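You operate a simulated robot arm through the tools that you are given. There is no shell and no other tool. Be economical: measure what you need, move in short steps, check, and stop when the job is done.

You are at the controls of a simulated robot arm. One attempt, no reset.

Task
Give the three hottest zones one cooling dose; the hotter the zone, the higher the number on its valve block.
Fine: all three valve blocks seated, hands clear, prime before the dose, one cell only, the line let down at the end.

It is judged by the outcome, as a careful person would: the job done as asked, and still so three seconds after it is handed in. It fails if anything else is knocked over, pushed out of place, dropped, spilled or broken.

Robot
A 6-joint arm with a two-finger gripper, on a carriage that runs on a rail from [-2.136, 0] to [0.004, 0] (x, y) and turns from -153 to 179 degrees about z. Base frame: it is fixed where the carriage stands at the start and does not move with it; the origin is on the floor, on the carriage's upright axis, x ahead of it, y to its left, z up. Units: m, degrees, N and s.
Its first joint turns from -115.0 to 115.0 degrees. Payload 3.43 kg.
Tool frame: the origin (TCP) lies between the finger pads and is the grasp point; the fingertips stand 0.03 m ahead of it; z points along the fingers, y is the line along which they close. Largest opening 0.104 m; the body of the gripper starts 0.057 m behind the TCP.
Orientation is that of the tool frame in the base frame, as [roll, pitch, yaw] about the fixed x, y, z axes, in that order (R = Rz(yaw) Ry(pitch) Rx(roll)). With the fingers straight down and closing along the base's y, the tool's x points along the base's -x, its y along +y and its z along -z.

Tools
- The arm moves only by the tool play_rows. Its argument "rows" is a list of rows, each a list of 7 numbers: the shift along the tool's x, y, z in m, then the turn, a rotation vector about the tool's x, y, z in degrees, then the opening, from 0 (shut) to 1 (fully open). In form: [[tx, ty, tz, ax, ay, az, gripper], ...]. A call has 1 to 20 rows; each row is the pose to reach, as a shift and turn from the pose commanded when the call began, along the tool's axes at that moment. Rows are played at 5 a second. More than 0.05 m and 8.6 degrees between two rows, or a gripper value outside its range, and nothing of the call is played. Where a pose cannot be reached the arm comes as near as it can. A force on the tool above 40 N (or 10 N above the force at the start of the call, whichever is more), or a blocked arm, ends the call early, and 0.2 s more pass. Each finger travels about 0.072 m/s and halts on what it meets, pressing with about 38 N; the grip force reading is that of the motor and also rises with nothing between the fingers. The clock runs only during rows and for 0.2 s after the last one: add rows that repeat a pose to give the fingers time. The reply holds the time, the measured pose of the TCP, the force on the tool along the base axes, the opening and the grip force, in the units named above and with some noise, with the torque about the TCP (base axes, N m) and any sound that the robot's microphone picked up, and new pictures: "views" is both (left out), scene, wrist or none.
- Cameras (640 x 400 px; columns grow to the right, rows downward): "scene" is now at [0.0197, 0.2269, 1.641]; the picture's right is [0.37, -0.93, 0.00], its down [-0.56, -0.23, -0.80] and it looks along [0.74, 0.30, -0.60] (base axes); focal length 280 px, centre (320, 200). "wrist" rides on the gripper at [0.067, 0.018, -0.09] in the tool frame; the picture's right is [-0.25, 0.97, 0.00], its down [-0.73, -0.19, -0.66] and it looks along [-0.64, -0.17, 0.75] (tool axes); focal length 218 px, centre (320, 200). There is no depth. A picture from a camera that has moved, and an enlarged one, comes with that camera's place and axes in the base frame and with its lens.
- move_column(by): slides the trunk up (or, below 0, down) by that many m; the arm and the scene camera ride with it, the base frame stays. It gives what a move gives, with no picture.
- base_move(legs): drives the robot by 1 to 6 legs, each [ahead, left, turn to the left] in m, m and degrees, along the robot's own axes; the way and the turn of a leg run together, so that a leg with both is an arc; at most 1.5 m and 180 degrees a leg. The arm and the cameras ride along, it lands a little off, and it stops where it bumps. It keeps to its track: a leg is cut to what the track allows. It gives what a move gives, and a new picture of the scene camera.
- aim_head(pan, tilt): turns the head with the scene camera to pan (to the left, within 155 degrees either way) and tilt (down, from -29 to 69), counted from straight ahead of the robot. It gives what a move gives, and a new picture of the scene camera.
- close_up(camera, box): a new picture of the part [left, top, right, bottom] of that camera's present view, enlarged. The clock stands still meanwhile.
- sign_off(): hands the job in; it is judged then, once.

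Work in short steps. Places have to be worked out from the pictures, the camera data and where the tool is seen: move nearer, look again, correct. Check each grasp and each placing, and mend what went wrong. You have 120 turns and 260 pictures in all, those below and enlarged ones among them. Open the gripper and draw the arm clear of the work before you hand the job in, unless the task says otherwise; then end with one line.

The tools are called after "Emit:" as name(argument=value, ...) on one line, values as JSON. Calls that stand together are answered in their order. play_rows: Moves the arm, as the interface text tells. Its arguments: {"type":"object","properties":{"rows":{"type":"array","items":{"type":"array","items":{"type":"number"}}},"views":{"type":"string","enum":["both","scene","wrist","none"]}},"required":["rows"]} The other tools are called the same way: move_column (by) slides the trunk up or down; base_move (legs) drives the base; aim_head (pan, tilt) turns the head that bears the scene camera; close_up (camera, box) takes an enlarged picture of a part of a camera's view; sign_off () hands the job in.

At the start:

```text
time_s: 0.0
tool_pos: [0.5615, 0.2057, 1.2949]
orientation: [180.0, 0.0, 180.0]
force: [-0.6, 0.1, -0.4]
ft_torque: [0.03, 0.0, 0.03]
opening: 0.104
grip_force: 0.1
trunk travel left (down, up): [-0.7, 0.29]
robot x, y, heading: [-0.0004, 0.0029, -0.0]
head pan, tilt: [22.0, 37.1]
```

scene: 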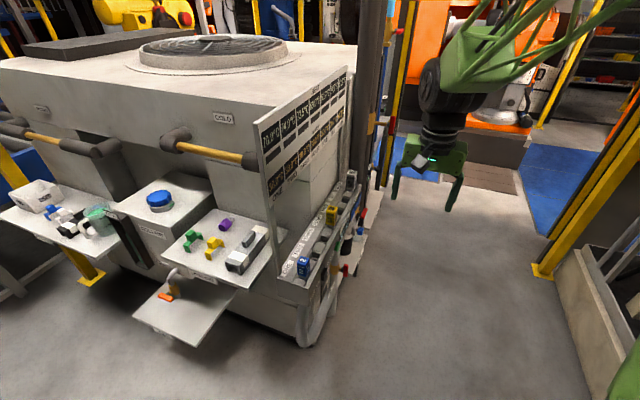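
wrist: 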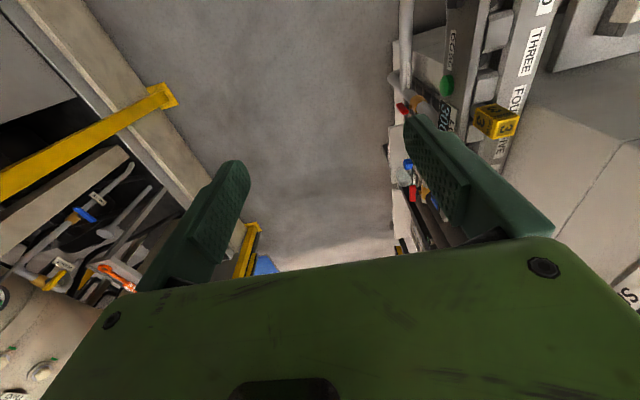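

The scene shows a machine with a board of temperature readings and trays of blocks. I take close-ups to read them.

Emit:
close_up(camera="scene", box=[240, 60, 380, 200])

Emit:
close_up(camera="scene", box=[260, 160, 380, 300])

Emit:
close_up(camera="scene", box=[0, 160, 290, 350])

```text
2.86 times, centred on (310, 130) of scene
camera zoom: at [0.0197, 0.2269, 1.641], right [0.37, -0.93, 0.0], down [-0.56, -0.23, -0.8], along [0.74, 0.3, -0.6], focal length 800 px, centre (349, 400)
```

zoom: 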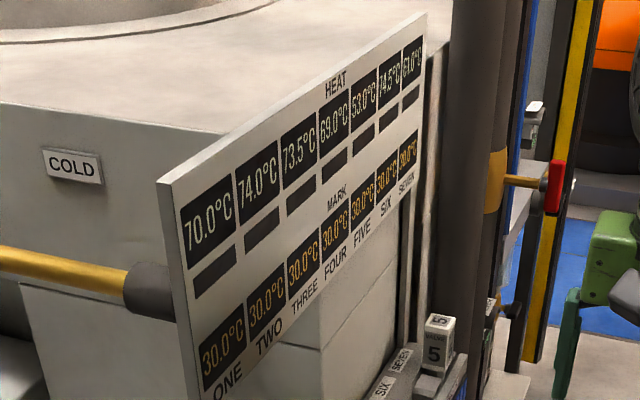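

```text
2.86 times, centred on (320, 230) of scene
camera zoom: at [0.0197, 0.2269, 1.641], right [0.37, -0.93, 0.0], down [-0.56, -0.23, -0.8], along [0.74, 0.3, -0.6], focal length 800 px, centre (320, 114)
```

zoom: 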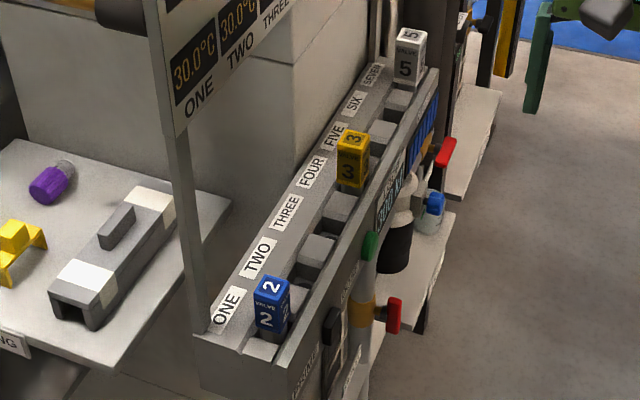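

```text
2.11 times, centred on (145, 255) of scene
camera zoom: at [0.0197, 0.2269, 1.641], right [0.37, -0.93, 0.0], down [-0.56, -0.23, -0.8], along [0.74, 0.3, -0.6], focal length 590 px, centre (688, 84)
```

zoom: 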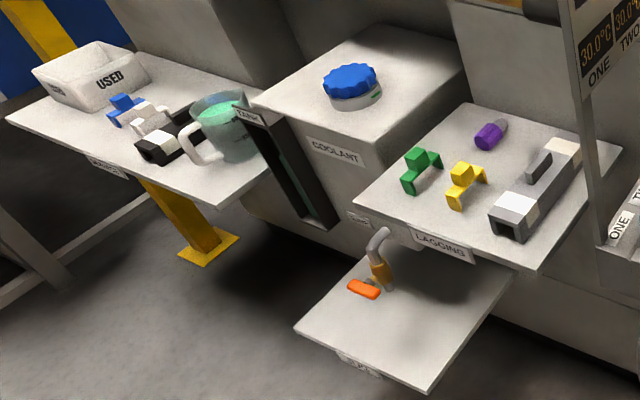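

Readings so far: SIX 74.5, TWO 74.0 and THREE 73.5 are hottest; blocks 2, 3 and 5 are seen. I turn the wrist so its camera faces the front panel (+y), to see the controls.

Emit:
play_rows(rows=[[0, 0, 0, 0, 0, -8.2, 1], [0, 0, 0, 0, 0, -16.4, 1], [0, 0, 0, 0, 0, -24.6, 1], [0, 0, 0, 0, 0, -32.8, 1], [0, 0, 0, 0, 0, -41, 1], [0, 0, 0, 0, 0, -49.2, 1], [0, 0, 0, 0, 0, -57.4, 1], [0, 0, 0, 0, 0, -65.6, 1], [0, 0, 0, 0, 0, -73.8, 1], [0, 0, 0, 0, 0, -82, 1], [0, 0, 0, 0, 0, -90, 1], [0, 0, 0, 0, 0, -90, 1]], views="both")

```text
time_s: 2.6
tool_pos: [0.5625, 0.2054, 1.2945]
orientation: [180.0, 0.1, -90.0]
force: [-0.2, -0.2, 0.1]
ft_torque: [0.03, 0.01, 0.03]
opening: 0.104
grip_force: 0.1
trunk travel left (down, up): [-0.7, 0.29]
robot x, y, heading: [-0.0004, -0.001, -0.0]
head pan, tilt: [22.0, 37.1]
camera scene: at [0.0197, 0.2269, 1.641], right [0.37, -0.93, 0.0], down [-0.56, -0.23, -0.8], along [0.74, 0.3, -0.6], focal length 280 px, centre (320, 200)
camera wrist: at [0.5442, 0.1384, 1.3837], right [-0.97, 0.25, 0.0], down [0.19, 0.73, 0.66], along [0.17, 0.64, -0.75], focal length 218 px, centre (320, 200)
```

scene: 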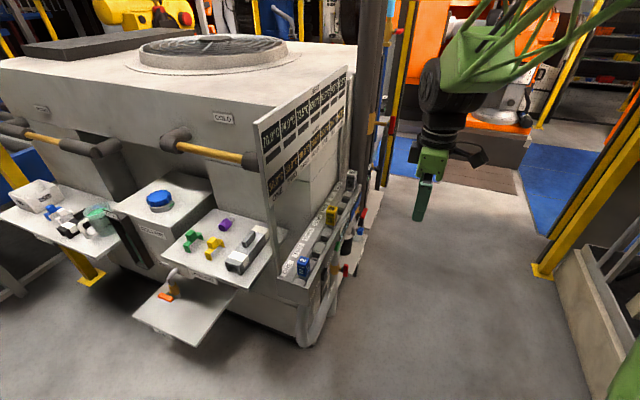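
wrist: 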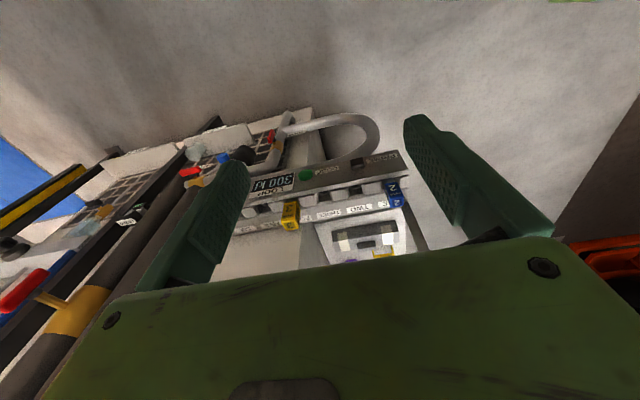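

Panel controls are at the top of the wrist view. I back the tool away from the panel, lower, and tilt it to look horizontally at it.

Emit:
play_rows(rows=[[0.04, -0.01, 0.02, 0, -5, 0, 1], [0.08, -0.02, 0.04, 0, -10, 0, 1], [0.12, -0.04, 0.06, 0, -15, 0, 1], [0.16, -0.06, 0.08, 0, -20, 0, 1], [0.2, -0.08, 0.1, 0, -25, 0, 1], [0.24, -0.1, 0.12, 0, -30, 0, 1], [0.28, -0.12, 0.14, 0, -35, 0, 1], [0.3, -0.14, 0.16, 0, -40, 0, 1], [0.3, -0.15, 0.18, 0, -40, 0, 1], [0.3, -0.15, 0.18, 0, -40, 0, 1]], views="both")

Emit:
close_up(camera="wrist", box=[160, 60, 480, 260])

```text
time_s: 4.8
tool_pos: [0.7121, -0.0946, 1.1147]
orientation: [-180.0, 40.0, -90.0]
force: [0.6, 0.3, 0.2]
ft_torque: [-0.01, 0.04, 0.01]
opening: 0.1038
grip_force: 0.1
trunk travel left (down, up): [-0.7, 0.29]
robot x, y, heading: [-0.0026, -0.0017, 0.1]
head pan, tilt: [22.0, 37.1]
camera scene: at [0.0198, 0.227, 1.641], right [0.37, -0.93, 0.0], down [-0.56, -0.23, -0.8], along [0.74, 0.3, -0.6], focal length 280 px, centre (320, 200)
camera wrist: at [0.6944, -0.2037, 1.1398], right [-0.97, 0.19, 0.16], down [0.19, 0.14, 0.97], along [0.17, 0.97, -0.17], focal length 218 px, centre (320, 200)
```

scene: 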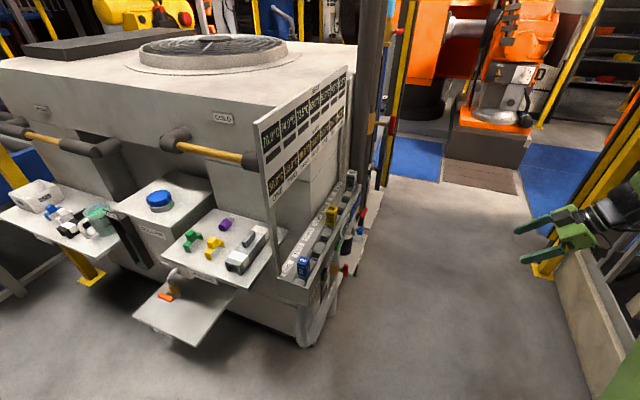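
wrist: 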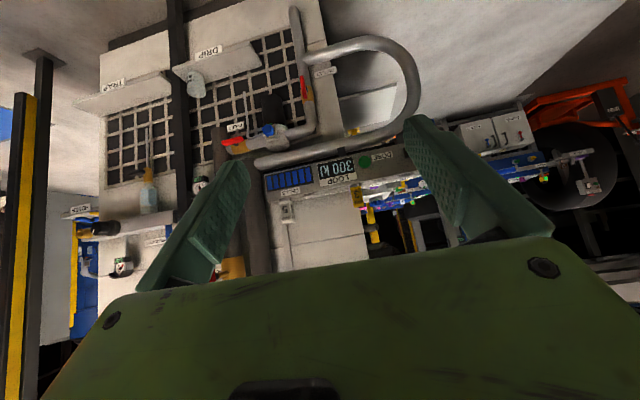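

```text
2.00 times, centred on (320, 160) of wrist
camera zoom: at [0.6944, -0.2037, 1.1398], right [-0.97, 0.19, 0.16], down [0.19, 0.14, 0.97], along [0.17, 0.97, -0.17], focal length 436 px, centre (320, 280)
```

zoom: 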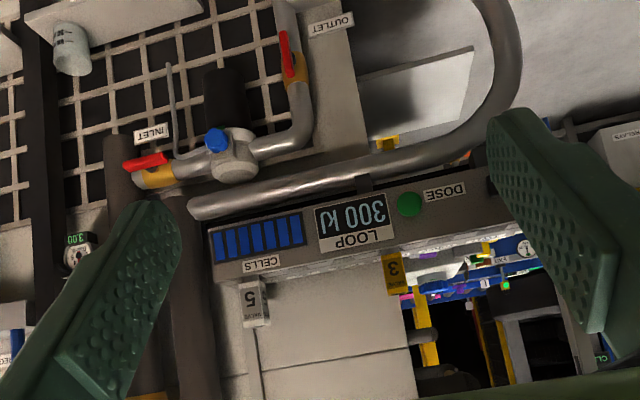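

Green DOSE button is about (0.654, 0.42, 0.95), the panel front near y≈0.42. I raise the wrist and look downward for a better view of the panel, the cells and the piping.

Emit:
play_rows(rows=[[-0.03, -0.03, -0.03, 0, 5, 0, 1], [-0.06, -0.06, -0.06, 0, 10, 0, 1], [-0.09, -0.09, -0.09, 0, 12, 0, 1], [-0.096, -0.1, -0.115, 0, 12, 0, 1], [-0.096, -0.1, -0.115, 0, 12, 0, 1]], views="wrist")

Emit:
close_up(camera="wrist", box=[80, 0, 280, 125])

Emit:
close_up(camera="wrist", box=[200, 60, 440, 210])

```text
refused: row 1 steps farther than a row can; nothing moved
```

```text
3.20 times, centred on (180, 62) of wrist
camera zoom: at [0.6944, -0.2037, 1.1398], right [-0.97, 0.19, 0.16], down [0.19, 0.14, 0.97], along [0.17, 0.97, -0.17], focal length 698 px, centre (768, 640)
```

zoom: 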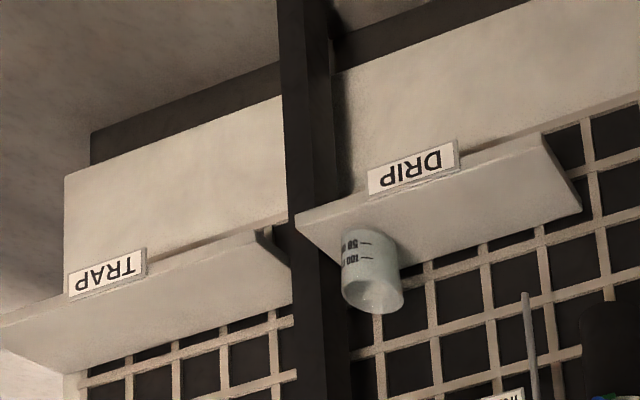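

```text
2.67 times, centred on (320, 135) of wrist
camera zoom: at [0.6944, -0.2037, 1.1398], right [-0.97, 0.19, 0.16], down [0.19, 0.14, 0.97], along [0.17, 0.97, -0.17], focal length 582 px, centre (320, 373)
```

zoom: 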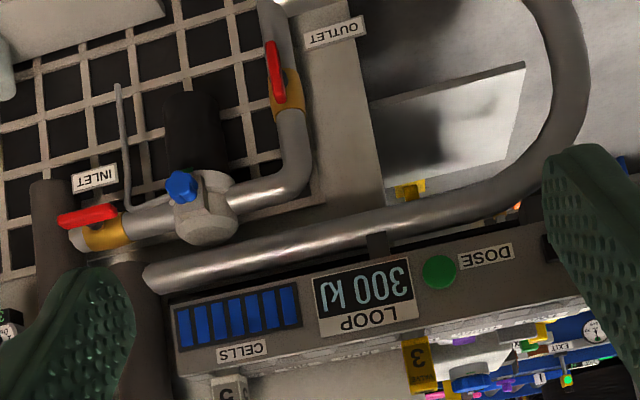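

The rows were slightly too long; same move in smaller steps.

Emit:
play_rows(rows=[[-0.025, -0.025, -0.028, 0, 4, 0, 1], [-0.05, -0.05, -0.056, 0, 8, 0, 1], [-0.075, -0.075, -0.084, 0, 12, 0, 1], [-0.096, -0.1, -0.11, 0, 15, 0, 1], [-0.096, -0.12, -0.115, 0, 15, 0, 1], [-0.096, -0.12, -0.115, 0, 15, 0, 1]], views="wrist")

Emit:
close_up(camera="wrist", box=[220, 80, 460, 230])

Emit:
close_up(camera="wrist", box=[20, 80, 260, 230])

```text
time_s: 6.2
tool_pos: [0.8322, -0.0953, 1.2638]
orientation: [-179.9, 25.0, -89.9]
force: [0.1, -0.3, -0.5]
ft_torque: [0.07, 0.04, 0.01]
opening: 0.1041
grip_force: 0.0
trunk travel left (down, up): [-0.7, 0.29]
robot x, y, heading: [0.0005, 0.0019, 0.0]
head pan, tilt: [22.0, 37.1]
camera wrist: at [0.8144, -0.1936, 1.3164], right [-0.97, 0.23, 0.11], down [0.19, 0.38, 0.9], along [0.17, 0.89, -0.41], focal length 218 px, centre (320, 200)
```

wrist: 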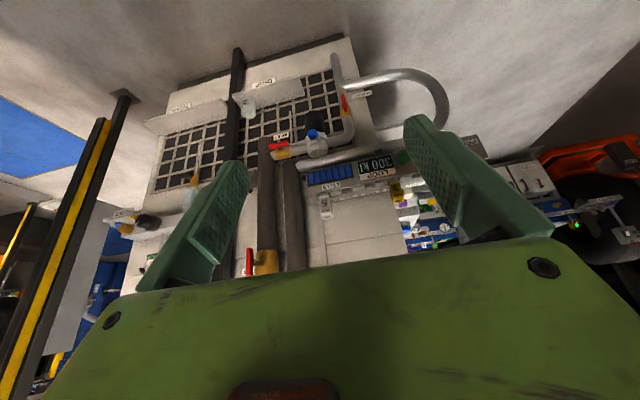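

```text
2.67 times, centred on (340, 155) of wrist
camera zoom: at [0.8144, -0.1936, 1.3164], right [-0.97, 0.23, 0.11], down [0.19, 0.38, 0.9], along [0.17, 0.89, -0.41], focal length 582 px, centre (267, 320)
```

zoom: 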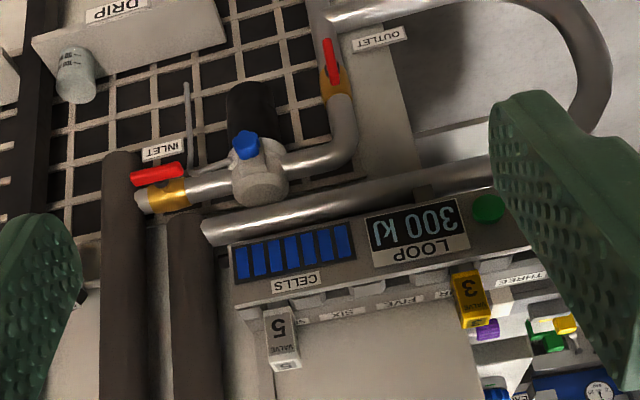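

```text
2.67 times, centred on (140, 155) of wrist
camera zoom: at [0.8144, -0.1936, 1.3164], right [-0.97, 0.23, 0.11], down [0.19, 0.38, 0.9], along [0.17, 0.89, -0.41], focal length 582 px, centre (800, 320)
```

zoom: 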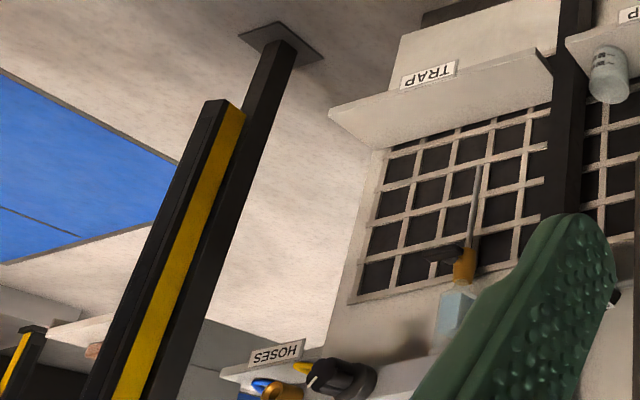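

There's something at the panel's near end (low x), hidden by the finger. I shift the wrist 0.25 m toward −x to see it.

Emit:
play_rows(rows=[[0, 0.045, 0, 0, 0, 0, 1], [0, 0.09, 0, 0, 0, 0, 1], [0, 0.135, 0, 0, 0, 0, 1], [0, 0.18, 0, 0, 0, 0, 1], [0, 0.225, 0, 0, 0, 0, 1], [0, 0.26, 0, 0, 0, 0, 1], [0, 0.26, 0, 0, 0, 0, 1]], views="wrist")

Emit:
close_up(camera="wrist", box=[200, 80, 440, 230])

Emit:
close_up(camera="wrist", box=[250, 110, 410, 210])

```text
time_s: 7.8
tool_pos: [0.5717, -0.0956, 1.2652]
orientation: [180.0, 25.1, -90.0]
force: [0.9, 0.7, 1.3]
ft_torque: [-0.01, 0.02, -0.02]
opening: 0.1042
grip_force: 0.0
trunk travel left (down, up): [-0.7, 0.29]
robot x, y, heading: [-0.0023, -0.0015, 0.1]
head pan, tilt: [22.0, 37.1]
camera wrist: at [0.5541, -0.1936, 1.3172], right [-0.97, 0.23, 0.11], down [0.19, 0.38, 0.9], along [0.17, 0.89, -0.41], focal length 218 px, centre (320, 200)
```

wrist: 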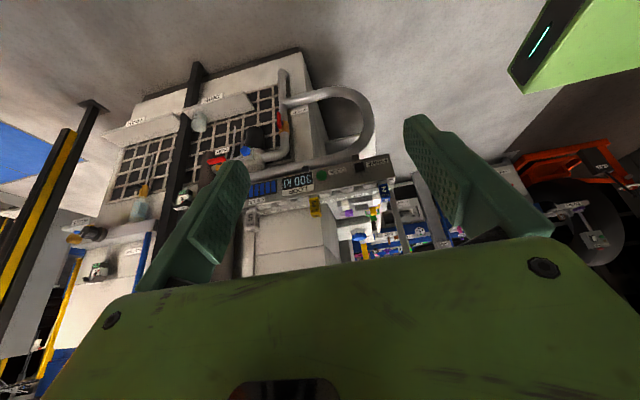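

```text
2.67 times, centred on (320, 155) of wrist
camera zoom: at [0.5541, -0.1936, 1.3172], right [-0.97, 0.23, 0.11], down [0.19, 0.38, 0.9], along [0.17, 0.89, -0.41], focal length 582 px, centre (320, 320)
```

zoom: 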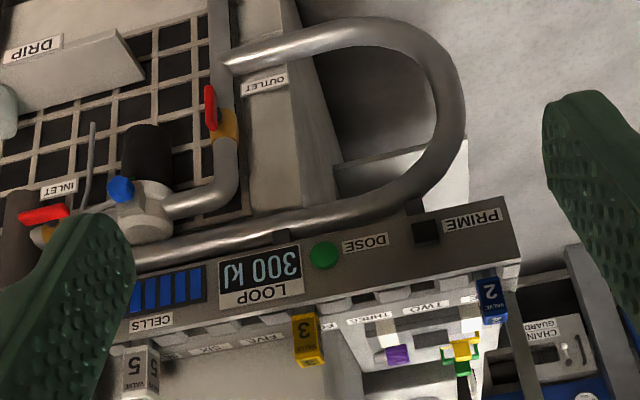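

```text
4.00 times, centred on (330, 160) of wrist
camera zoom: at [0.5541, -0.1936, 1.3172], right [-0.97, 0.23, 0.11], down [0.19, 0.38, 0.9], along [0.17, 0.89, -0.41], focal length 873 px, centre (280, 360)
```

zoom: 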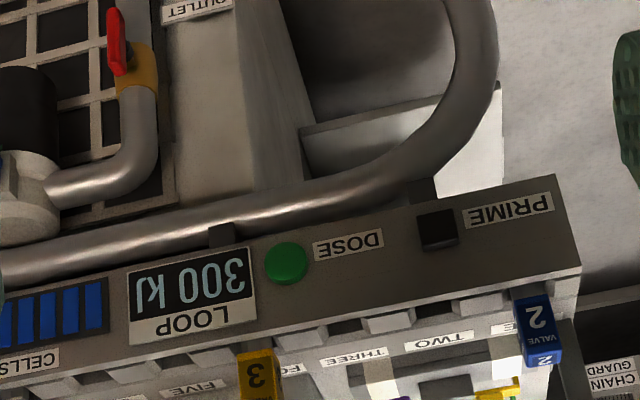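

PRIME (black switch) sits left of DOSE. Triangulated: block 2 top ≈ (0.468, 0.457, 1.06) at zone ONE, block 3 ≈ (0.70, 0.46) at FOUR, block 5 ≈ (0.94, 0.47) at SEVEN; pitch ≈ 0.076 m. I view the sockets from above now.

Emit:
play_rows(rows=[[-0.04, -0.016, 0.011, 0, 3, 0, 1], [-0.08, -0.032, 0.022, 0, 6, 0, 1], [-0.12, -0.05, 0.033, 0, 10, 0, 1], [-0.16, -0.066, 0.045, 0, 13, 0, 1], [-0.2, -0.082, 0.056, 0, 16, 0, 1], [-0.24, -0.1, 0.068, 0, 20, 0, 1], [-0.28, -0.115, 0.08, 0, 23, 0, 1], [-0.311, -0.13, 0.09, 0, 25, 0, 1], [-0.311, -0.13, 0.09, 0, 25, 0, 1]], views="wrist")

Emit:
close_up(camera="wrist", box=[220, 100, 460, 250])

```text
time_s: 9.8
tool_pos: [0.7023, 0.2272, 1.3145]
orientation: [-179.9, -0.2, -90.0]
force: [0.4, 0.3, 0.5]
ft_torque: [-0.03, 0.02, 0.02]
opening: 0.1038
grip_force: 0.0
trunk travel left (down, up): [-0.7, 0.29]
robot x, y, heading: [0.0008, 0.0015, -0.1]
head pan, tilt: [22.0, 37.1]
camera wrist: at [0.6844, 0.1599, 1.404], right [-0.97, 0.25, 0.0], down [0.19, 0.73, 0.66], along [0.17, 0.63, -0.75], focal length 218 px, centre (320, 200)
```

wrist: 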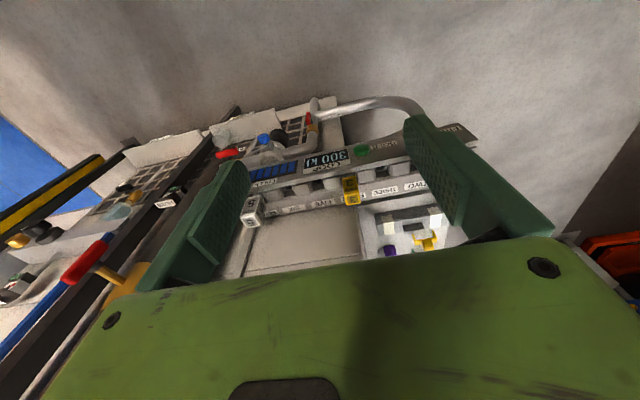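

```text
2.67 times, centred on (340, 175) of wrist
camera zoom: at [0.6844, 0.1599, 1.404], right [-0.97, 0.25, 0.0], down [0.19, 0.73, 0.66], along [0.17, 0.63, -0.75], focal length 582 px, centre (267, 267)
```

zoom: 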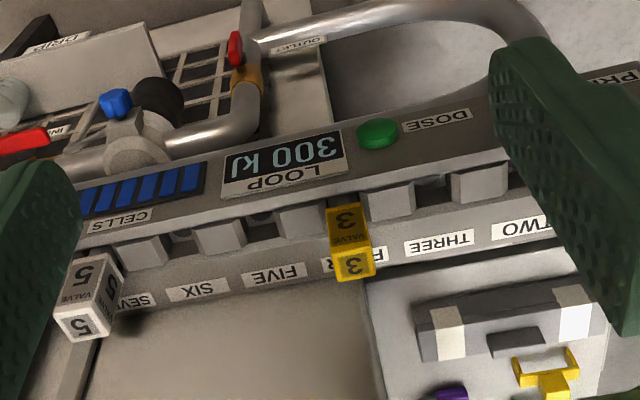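

Sockets are the gaps between the grey dividers, aligned with labels. I check the surroundings of block 5 (nearby pillar) and the board closely.

Emit:
close_up(camera="scene", box=[310, 140, 390, 220])

Emit:
close_up(camera="wrist", box=[140, 140, 300, 280])

Emit:
close_up(camera="scene", box=[255, 65, 355, 145])

```text
5.00 times, centred on (350, 180) of scene
camera zoom: at [0.0198, 0.2276, 1.6409], right [0.37, -0.93, 0.0], down [-0.56, -0.23, -0.8], along [0.74, 0.3, -0.6], focal length 1401 px, centre (170, 300)
```

zoom: 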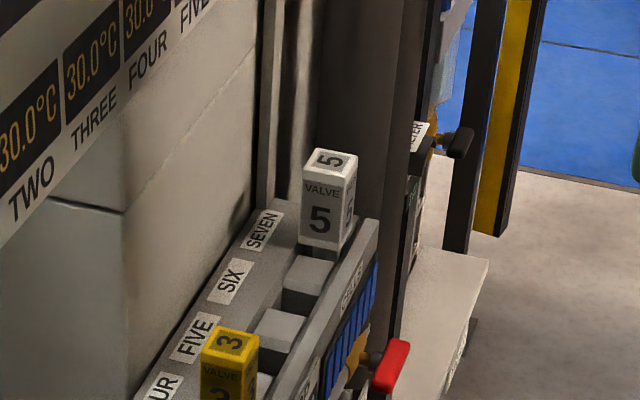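

```text
2.86 times, centred on (220, 210) of wrist
camera zoom: at [0.6844, 0.1599, 1.404], right [-0.97, 0.25, 0.0], down [0.19, 0.73, 0.66], along [0.17, 0.63, -0.75], focal length 624 px, centre (606, 171)
```

zoom: 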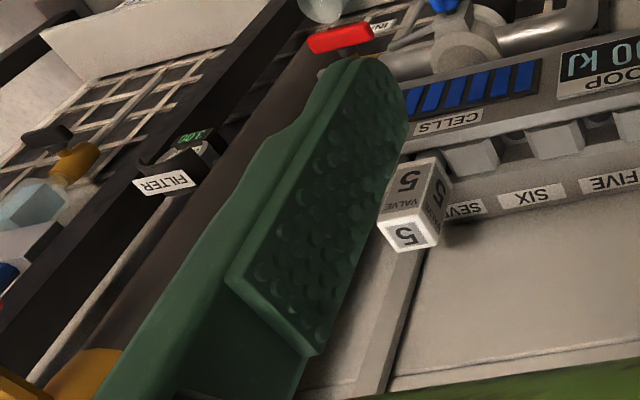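

```text
5.00 times, centred on (305, 105) of scene
camera zoom: at [0.0198, 0.2276, 1.6409], right [0.37, -0.93, 0.0], down [-0.56, -0.23, -0.8], along [0.74, 0.3, -0.6], focal length 1401 px, centre (395, 675)
```

zoom: 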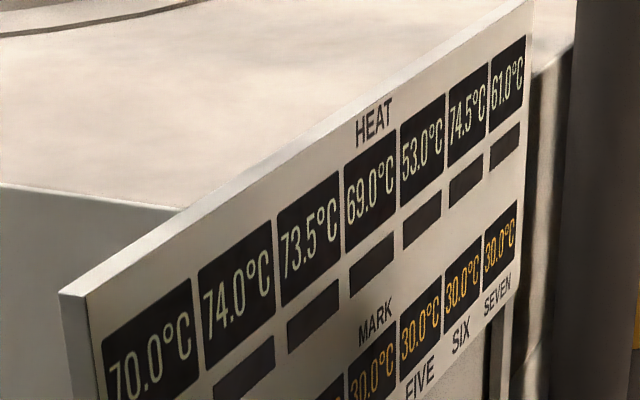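

Readings confirmed: SIX→5, TWO→3, THREE→2. I start with block 3: pre-grasp above it with a 25° tilt (to clear the board), fingers closing along x.

Emit:
play_rows(rows=[[-0.04, 0, 0.02, 0, -5, 0, 0.7], [-0.08, 0, 0.045, 0, -10, 0, 0.7], [-0.12, 0, 0.07, 0, -15, 0, 0.7], [-0.16, 0, 0.095, 0, -20, 0, 0.7], [-0.19, 0, 0.12, 0, -25, 0, 0.7], [-0.21, 0, 0.15, 0, -25, 0, 0.7], [-0.21, 0, 0.155, 0, -25, 0, 0.7]], views="both")

Emit:
close_up(camera="wrist", box=[220, 120, 460, 270])

Emit:
close_up(camera="scene", box=[270, 110, 430, 300])

```text
time_s: 11.4
tool_pos: [0.7023, 0.437, 1.1585]
orientation: [-179.9, 25.0, -90.1]
force: [0.2, 0.4, -0.6]
ft_torque: [0.02, 0.0, 0.02]
opening: 0.0729
grip_force: 0.2
trunk travel left (down, up): [-0.7, 0.29]
robot x, y, heading: [0.0025, 0.0026, -0.1]
head pan, tilt: [22.0, 37.1]
camera scene: at [0.02, 0.2275, 1.6408], right [0.37, -0.93, 0.0], down [-0.56, -0.23, -0.8], along [0.74, 0.3, -0.6], focal length 280 px, centre (320, 200)
camera wrist: at [0.6839, 0.338, 1.2113], right [-0.97, 0.23, 0.11], down [0.19, 0.38, 0.9], along [0.17, 0.89, -0.41], focal length 218 px, centre (320, 200)
```

scene: 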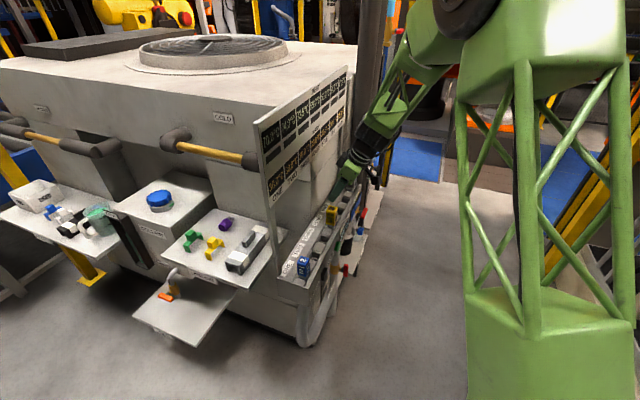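
wrist: 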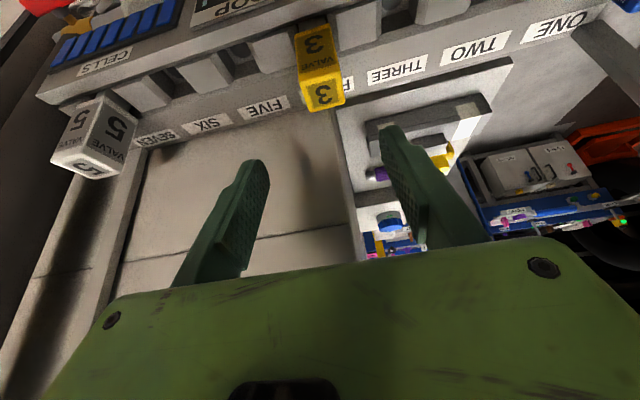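

```text
2.67 times, centred on (340, 195) of wrist
camera zoom: at [0.6839, 0.338, 1.2113], right [-0.97, 0.23, 0.11], down [0.19, 0.38, 0.9], along [0.17, 0.89, -0.41], focal length 582 px, centre (267, 213)
```

zoom: 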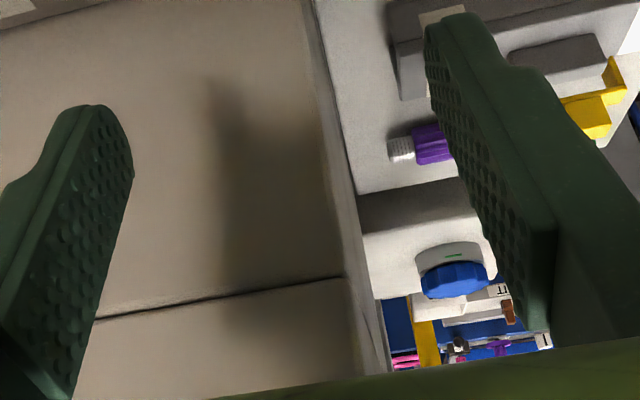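

```text
2.11 times, centred on (350, 205) of scene
camera zoom: at [0.02, 0.2275, 1.6408], right [0.37, -0.93, 0.0], down [-0.56, -0.23, -0.8], along [0.74, 0.3, -0.6], focal length 590 px, centre (257, 190)
```

zoom: 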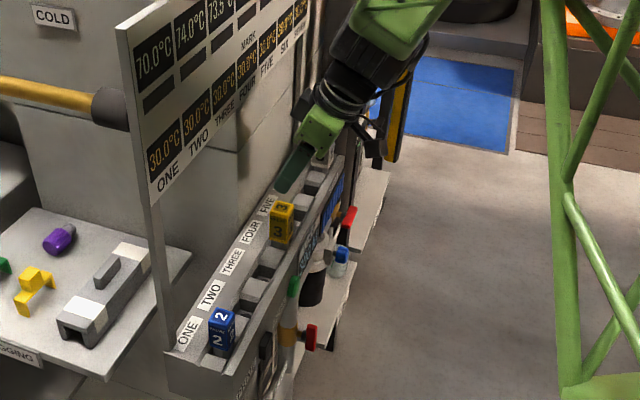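

Block 3's top is confirmed near (0.696, 0.463, 1.06). I lower the fingers astride it.

Emit:
play_rows(rows=[[-0.0114, 0.006, 0.0274, 0, 0, 0, 0.7], [0.0055, 0.006, 0.0637, 0, 0, 0, 0.7], [0.0203, 0.006, 0.0954, 0, 0, 0, 0.7], [0.0294, 0.006, 0.1149, 0, 0, 0, 0.7], [0.0294, 0.006, 0.1149, 0, 0, 0, 0.7]], views="both")

Emit:
close_up(camera="scene", box=[290, 150, 390, 250])

```text
time_s: 12.6
tool_pos: [0.696, 0.4573, 1.0422]
orientation: [-180.0, 25.0, -90.1]
force: [0.4, 0.5, 0.5]
ft_torque: [0.01, 0.0, -0.03]
opening: 0.0727
grip_force: 0.0
trunk travel left (down, up): [-0.7, 0.29]
robot x, y, heading: [0.0002, -0.0005, -0.1]
head pan, tilt: [22.0, 37.1]
camera scene: at [0.0198, 0.2271, 1.6417], right [0.37, -0.93, 0.0], down [-0.56, -0.23, -0.8], along [0.74, 0.3, -0.6], focal length 280 px, centre (320, 200)
camera wrist: at [0.678, 0.3582, 1.0954], right [-0.97, 0.23, 0.11], down [0.19, 0.38, 0.9], along [0.17, 0.89, -0.41], focal length 218 px, centre (320, 200)
```

scene: 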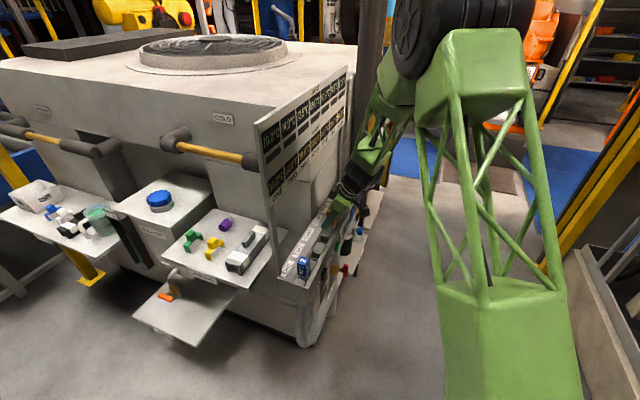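
wrist: 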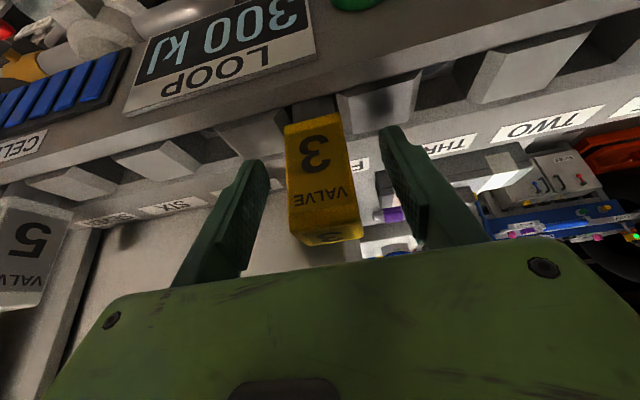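

```text
4.00 times, centred on (340, 200) of scene
camera zoom: at [0.0198, 0.2271, 1.6417], right [0.37, -0.93, 0.0], down [-0.56, -0.23, -0.8], along [0.74, 0.3, -0.6], focal length 1121 px, centre (240, 200)
```

zoom: 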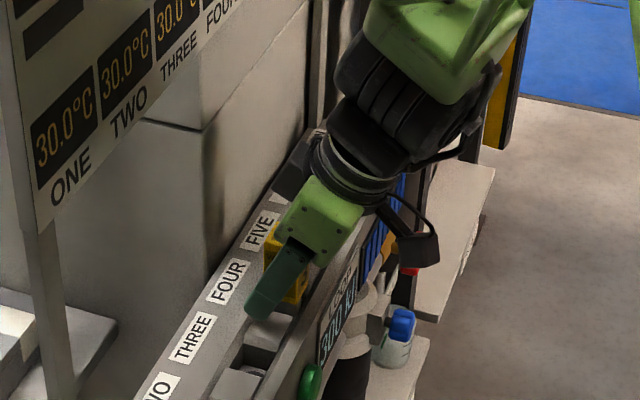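

Fingers are on both sides of block 3. Closing.

Emit:
play_rows(rows=[[0, 0, 0, 0, 0, 0, 0.4], [0, 0, 0, 0, 0, 0, 0.2], [0, 0, 0, 0, 0, 0, 0.2], [0, 0, 0, 0, 0, 0, 0.2]], views="wrist")

```text
time_s: 13.6
tool_pos: [0.6959, 0.4565, 1.0429]
orientation: [-180.0, 25.0, -90.1]
force: [0.9, 0.4, -0.2]
ft_torque: [0.01, -0.05, -0.01]
opening: 0.0304
grip_force: 38.9
trunk travel left (down, up): [-0.7, 0.29]
robot x, y, heading: [-0.0, 0.0005, -0.2]
head pan, tilt: [22.0, 37.1]
camera wrist: at [0.6781, 0.3578, 1.0957], right [-0.97, 0.23, 0.11], down [0.19, 0.38, 0.9], along [0.17, 0.89, -0.42], focal length 218 px, centre (320, 200)
```

wrist: 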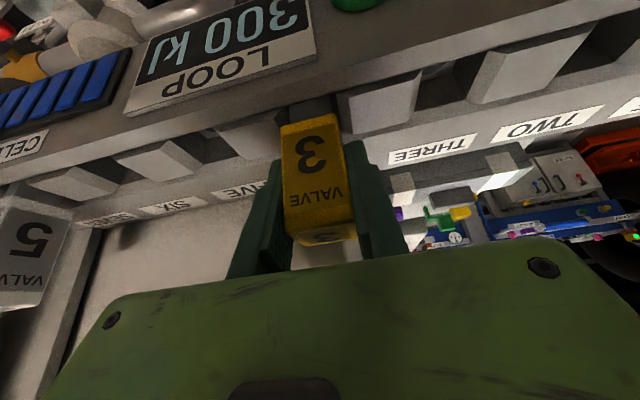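

Gripped (opening 0.030 m). Lifting straight up 0.11 m.

Emit:
play_rows(rows=[[-0.0042, 0, -0.0091, 0, 0, 0, 0.2], [-0.0127, 0, -0.0272, 0, 0, 0, 0.2], [-0.0254, 0, -0.0544, 0, 0, 0, 0.2], [-0.0381, 0, -0.0815, 0, 0, 0, 0.2], [-0.0465, 0, -0.0997, 0, 0, 0, 0.2], [-0.0465, 0, -0.0997, 0, 0, 0, 0.2]], views="both")

Emit:
close_up(camera="scene", box=[290, 150, 390, 250])

```text
time_s: 15.0
tool_pos: [0.696, 0.4566, 1.1527]
orientation: [-180.0, 24.9, -90.0]
force: [-0.4, -0.3, -1.9]
ft_torque: [0.04, 0.0, 0.04]
opening: 0.0303
grip_force: 38.1
trunk travel left (down, up): [-0.7, 0.29]
robot x, y, heading: [-0.0026, 0.0003, 0.1]
head pan, tilt: [22.0, 37.1]
camera scene: at [0.0197, 0.2269, 1.6402], right [0.37, -0.93, 0.0], down [-0.56, -0.23, -0.8], along [0.74, 0.3, -0.6], focal length 280 px, centre (320, 200)
camera wrist: at [0.6786, 0.3583, 1.2044], right [-0.97, 0.23, 0.11], down [0.19, 0.38, 0.9], along [0.17, 0.89, -0.41], focal length 218 px, centre (320, 200)
```

scene: 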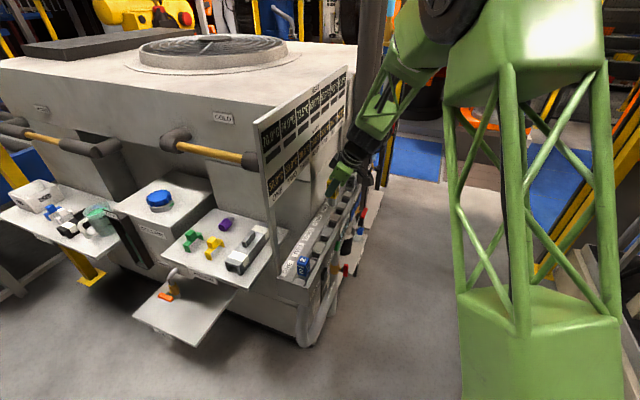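
wrist: 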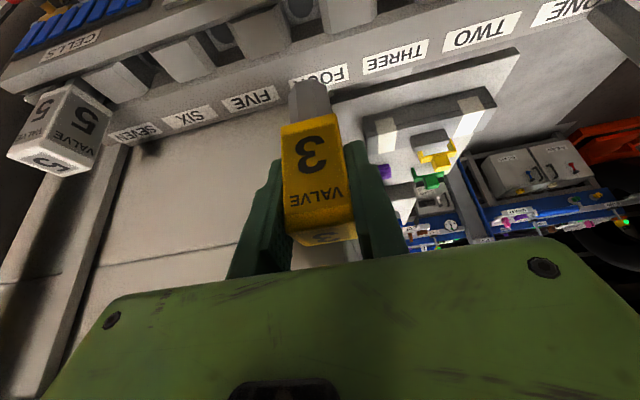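

```text
4.00 times, centred on (340, 200) of scene
camera zoom: at [0.0197, 0.2269, 1.6402], right [0.37, -0.93, 0.0], down [-0.56, -0.23, -0.8], along [0.74, 0.3, -0.6], focal length 1121 px, centre (240, 200)
```

zoom: 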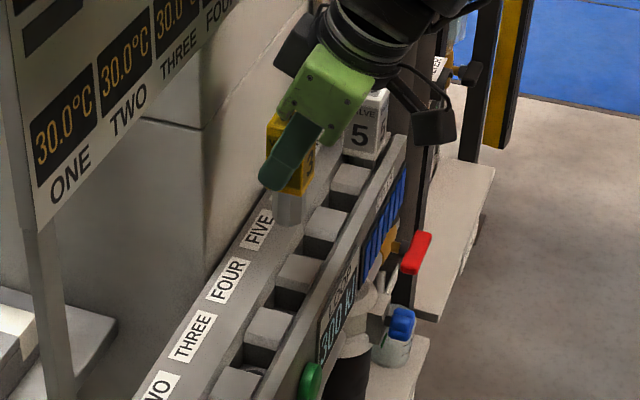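

The block has a narrower spigot below. I carry it to above slot TWO (x ≈ 0.544) and inspect alignment.

Emit:
play_rows(rows=[[0, 0.04, 0, 0, 0, 0, 0.2], [0, 0.08, 0, 0, 0, 0, 0.2], [0, 0.12, 0, 0, 0, 0, 0.2], [0, 0.152, 0, 0, 0, 0, 0.2], [0, 0.152, 0, 0, 0, 0, 0.2]], views="both")

Emit:
close_up(camera="wrist", box=[200, 0, 440, 150])

Emit:
close_up(camera="scene", box=[280, 180, 380, 280])

```text
time_s: 16.2
tool_pos: [0.5437, 0.4568, 1.155]
orientation: [-180.0, 25.0, -90.0]
force: [-1.3, -1.0, -1.7]
ft_torque: [0.0, 0.01, -0.03]
opening: 0.0306
grip_force: 38.0
trunk travel left (down, up): [-0.7, 0.29]
robot x, y, heading: [-0.0015, -0.0032, -0.2]
head pan, tilt: [22.0, 37.1]
camera scene: at [0.0195, 0.227, 1.642], right [0.37, -0.93, 0.0], down [-0.56, -0.23, -0.8], along [0.74, 0.3, -0.6], focal length 280 px, centre (320, 200)
camera wrist: at [0.5257, 0.3588, 1.2071], right [-0.97, 0.23, 0.11], down [0.19, 0.38, 0.9], along [0.17, 0.89, -0.41], focal length 218 px, centre (320, 200)
```

scene: 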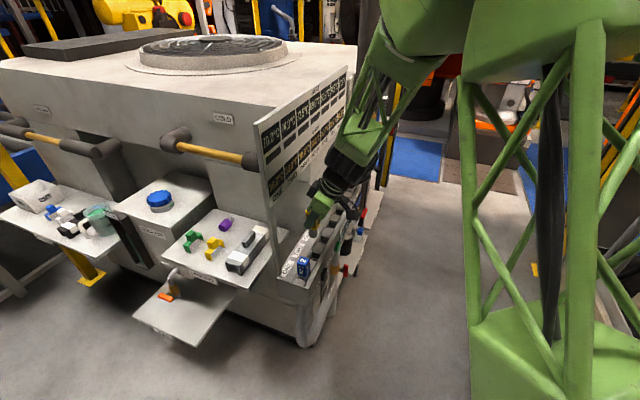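
wrist: 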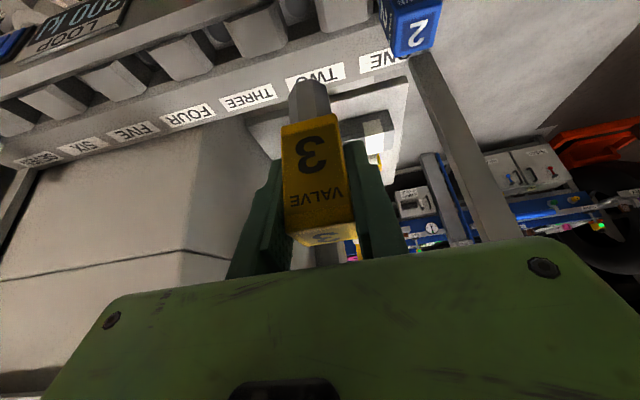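

```text
2.67 times, centred on (320, 75) of wrist
camera zoom: at [0.5257, 0.3588, 1.2071], right [-0.97, 0.23, 0.11], down [0.19, 0.38, 0.9], along [0.17, 0.89, -0.41], focal length 582 px, centre (320, 533)
```

zoom: 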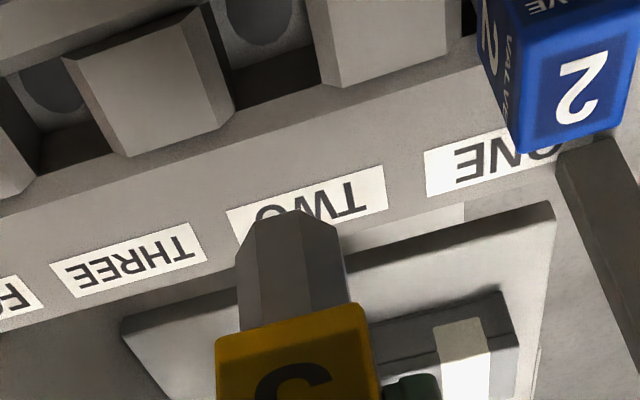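

```text
4.00 times, centred on (330, 230) of scene
camera zoom: at [0.0195, 0.227, 1.642], right [0.37, -0.93, 0.0], down [-0.56, -0.23, -0.8], along [0.74, 0.3, -0.6], focal length 1121 px, centre (280, 80)
```

zoom: 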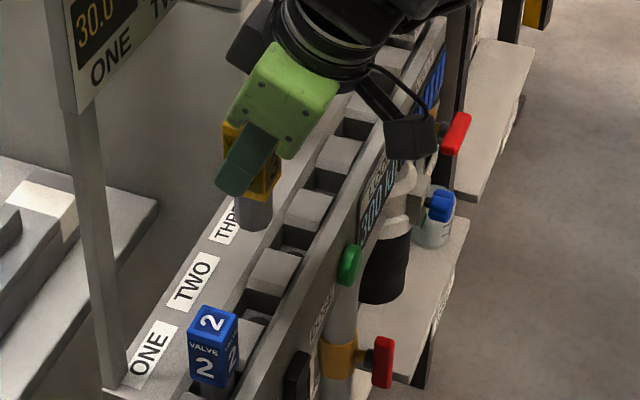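

The gap at TWO works out at x≈0.544, matching. I lower slowly to the original seat height.

Emit:
play_rows(rows=[[0.0127, 0, 0.0272, 0, 0, 0, 0.2], [0.0233, 0, 0.0498, 0, 0, 0, 0.2], [0.0317, 0, 0.068, 0, 0, 0, 0.2], [0.0381, 0, 0.0815, 0, 0, 0, 0.2], [0.0423, 0, 0.0906, 0, 0, 0, 0.2], [0.0455, 0, 0.0974, 0, 0, 0, 0.2], [0.0474, 0, 0.1015, 0, 0, 0, 0.2], [0.0474, 0, 0.1015, 0, 0, 0, 0.2]], views="both")

Emit:
close_up(camera="wrist", box=[220, 40, 420, 165])

Emit:
close_up(camera="scene", box=[280, 180, 380, 280])

```text
time_s: 18.0
tool_pos: [0.5443, 0.4572, 1.0371]
orientation: [-179.9, 25.1, -90.0]
force: [7.1, 4.0, 19.0]
ft_torque: [0.26, -0.36, -0.05]
opening: 0.0302
grip_force: 37.8
trunk travel left (down, up): [-0.7, 0.29]
robot x, y, heading: [0.0027, 0.0006, 0.1]
head pan, tilt: [22.0, 37.1]
camera scene: at [0.0195, 0.2265, 1.636], right [0.37, -0.93, 0.0], down [-0.56, -0.23, -0.8], along [0.74, 0.3, -0.6], focal length 280 px, centre (320, 200)
camera wrist: at [0.5262, 0.358, 1.0897], right [-0.97, 0.23, 0.11], down [0.19, 0.38, 0.9], along [0.17, 0.9, -0.41], focal length 218 px, centre (320, 200)
```

scene: 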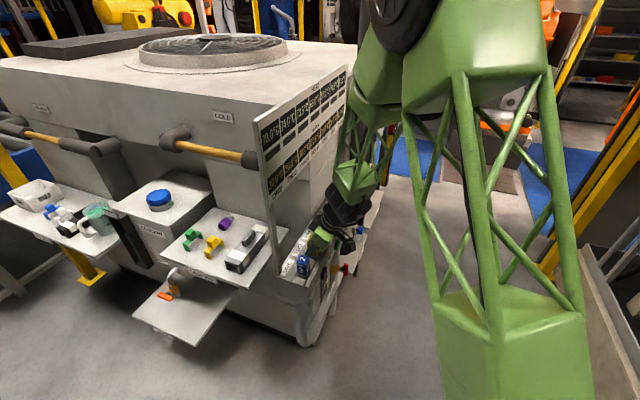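
wrist: 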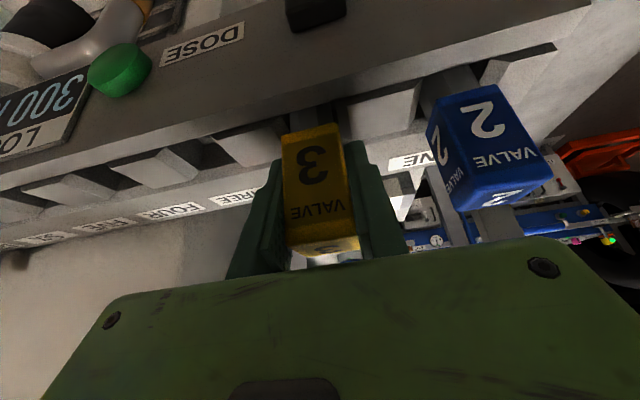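

```text
3.20 times, centred on (320, 102) of wrist
camera zoom: at [0.5262, 0.358, 1.0897], right [-0.97, 0.23, 0.11], down [0.19, 0.38, 0.9], along [0.17, 0.9, -0.41], focal length 698 px, centre (320, 512)
```

zoom: 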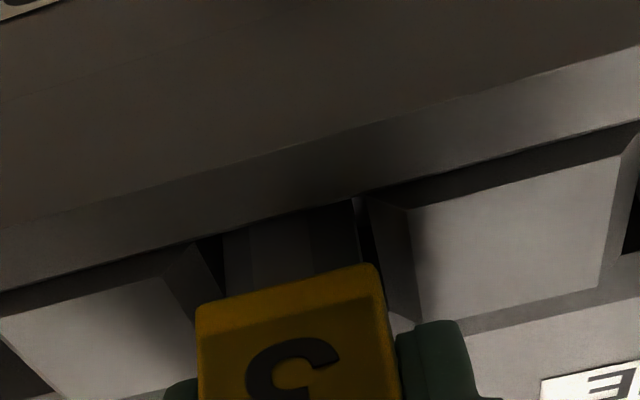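

```text
4.00 times, centred on (330, 230) of scene
camera zoom: at [0.0195, 0.2265, 1.636], right [0.37, -0.93, 0.0], down [-0.56, -0.23, -0.8], along [0.74, 0.3, -0.6], focal length 1121 px, centre (280, 80)
```

zoom: 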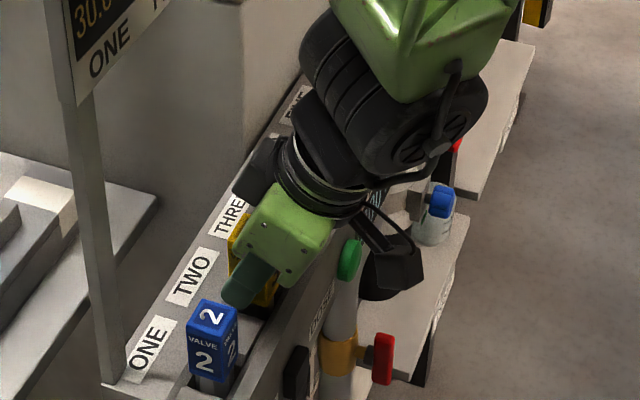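

Contact force ~19 N upward at the seat height: it has bottomed. I open a little, then look.

Emit:
play_rows(rows=[[0, 0, 0, 0, 0, 0, 0.4], [0, 0, 0, 0, 0, 0, 0.52], [0, 0, 0, 0, 0, 0, 0.52]], views="wrist")

```text
time_s: 18.8
tool_pos: [0.5437, 0.4574, 1.0395]
orientation: [-179.9, 25.0, -90.0]
force: [-0.3, -0.6, -0.2]
ft_torque: [0.0, 0.01, -0.01]
opening: 0.0539
grip_force: 0.1
trunk travel left (down, up): [-0.7, 0.29]
robot x, y, heading: [0.0016, -0.0002, 0.0]
head pan, tilt: [22.0, 37.1]
camera wrist: at [0.5259, 0.3584, 1.0919], right [-0.97, 0.23, 0.11], down [0.19, 0.38, 0.9], along [0.17, 0.89, -0.42], focal length 218 px, centre (320, 200)
```

wrist: 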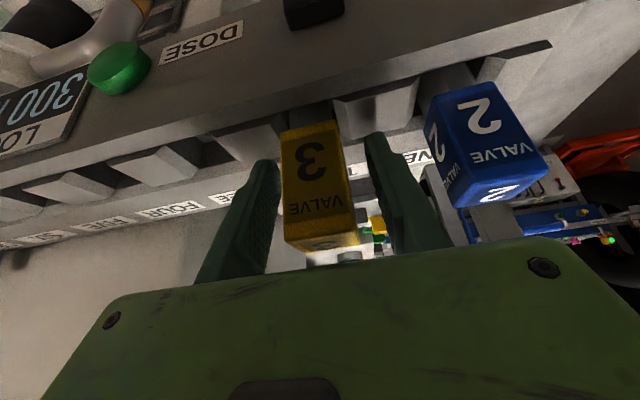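

Released cleanly. Up, across to block 2 (x≈0.468), with a check view.

Emit:
play_rows(rows=[[-0.0127, 0, -0.0272, 0, 0, 0, 0.52], [-0.0254, 0, -0.0544, 0, 0, 0, 0.52], [-0.0402, 0, -0.086, 0, 0, 0, 0.6], [-0.0402, 0.04, -0.086, 0, 0, 0, 0.6], [-0.0402, 0.076, -0.086, 0, 0, 0, 0.6], [-0.0402, 0.076, -0.086, 0, 0, 0, 0.6]], views="both")

Emit:
close_up(camera="scene", box=[280, 180, 380, 280])

```text
time_s: 20.2
tool_pos: [0.4668, 0.458, 1.1399]
orientation: [-180.0, 24.9, -90.0]
force: [-0.3, -0.2, 0.1]
ft_torque: [-0.04, 0.0, -0.03]
opening: 0.0623
grip_force: 0.1
trunk travel left (down, up): [-0.7, 0.29]
robot x, y, heading: [0.0034, -0.0032, -0.1]
head pan, tilt: [22.0, 37.1]
camera scene: at [0.0194, 0.2269, 1.6449], right [0.37, -0.93, 0.0], down [-0.56, -0.23, -0.8], along [0.74, 0.3, -0.6], focal length 280 px, centre (320, 200)
camera wrist: at [0.4492, 0.3587, 1.192], right [-0.97, 0.23, 0.11], down [0.19, 0.38, 0.9], along [0.17, 0.89, -0.41], focal length 218 px, centre (320, 200)
```

scene: 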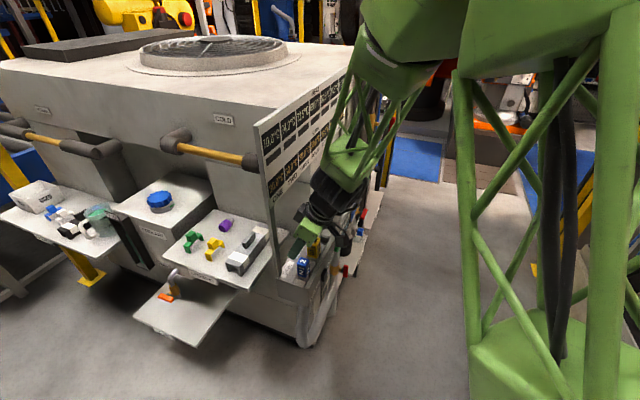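
wrist: 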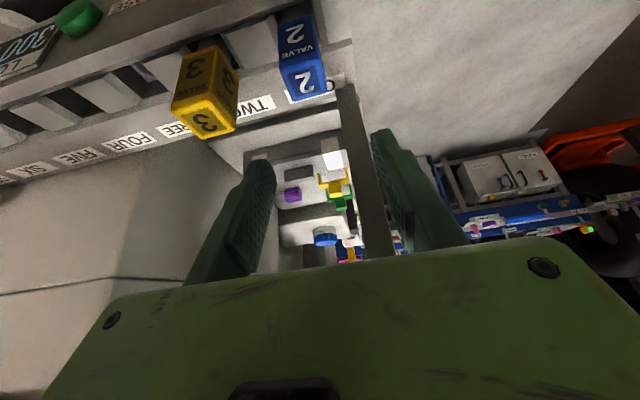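

```text
4.00 times, centred on (330, 230) of scene
camera zoom: at [0.0194, 0.2269, 1.6449], right [0.37, -0.93, 0.0], down [-0.56, -0.23, -0.8], along [0.74, 0.3, -0.6], focal length 1121 px, centre (280, 80)
```

zoom: 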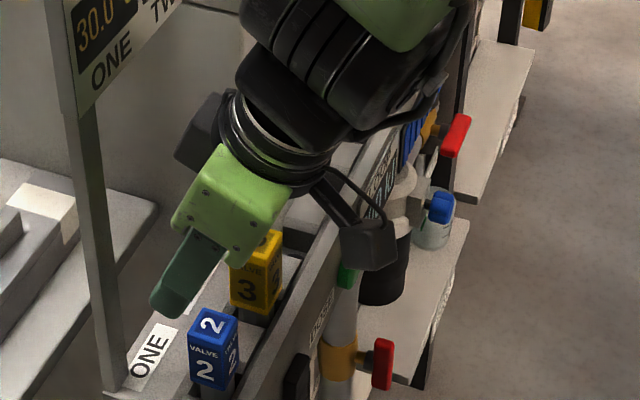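

Block 2 top checks at x≈0.469, y≈0.458. Lowering onto it and gripping.

Emit:
play_rows(rows=[[0.0127, -0.001, 0.0272, 0, 0, 0, 0.6], [0.0254, -0.001, 0.0544, 0, 0, 0, 0.6], [0.0393, -0.001, 0.0843, 0, 0, 0, 0.6], [0.0393, -0.001, 0.0843, 0, 0, 0, 0.6], [0.0393, -0.001, 0.0843, 0, 0, 0, 0.35], [0.0393, -0.001, 0.0843, 0, 0, 0, 0.2], [0.0393, -0.001, 0.0843, 0, 0, 0, 0.2], [0.0393, -0.001, 0.0843, 0, 0, 0, 0.2]], views="wrist")

```text
time_s: 22.0
tool_pos: [0.4685, 0.4568, 1.0399]
orientation: [180.0, 24.9, -90.0]
force: [0.0, 0.2, -3.0]
ft_torque: [-0.03, -0.01, -0.01]
opening: 0.0263
grip_force: 37.8
trunk travel left (down, up): [-0.7, 0.29]
robot x, y, heading: [0.0025, -0.0035, -0.2]
head pan, tilt: [22.0, 37.1]
camera wrist: at [0.4508, 0.3584, 1.0918], right [-0.97, 0.23, 0.11], down [0.19, 0.38, 0.9], along [0.17, 0.89, -0.42], focal length 218 px, centre (320, 200)
```

wrist: 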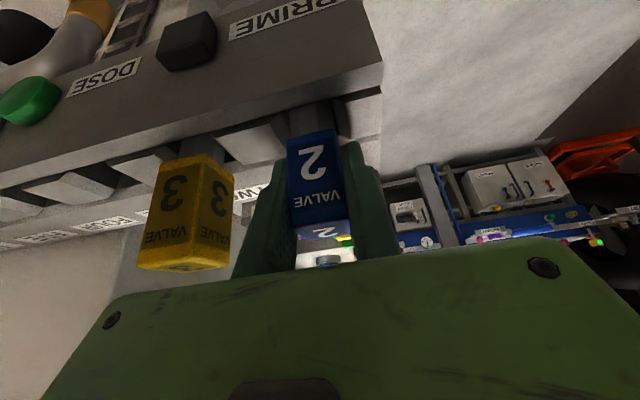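

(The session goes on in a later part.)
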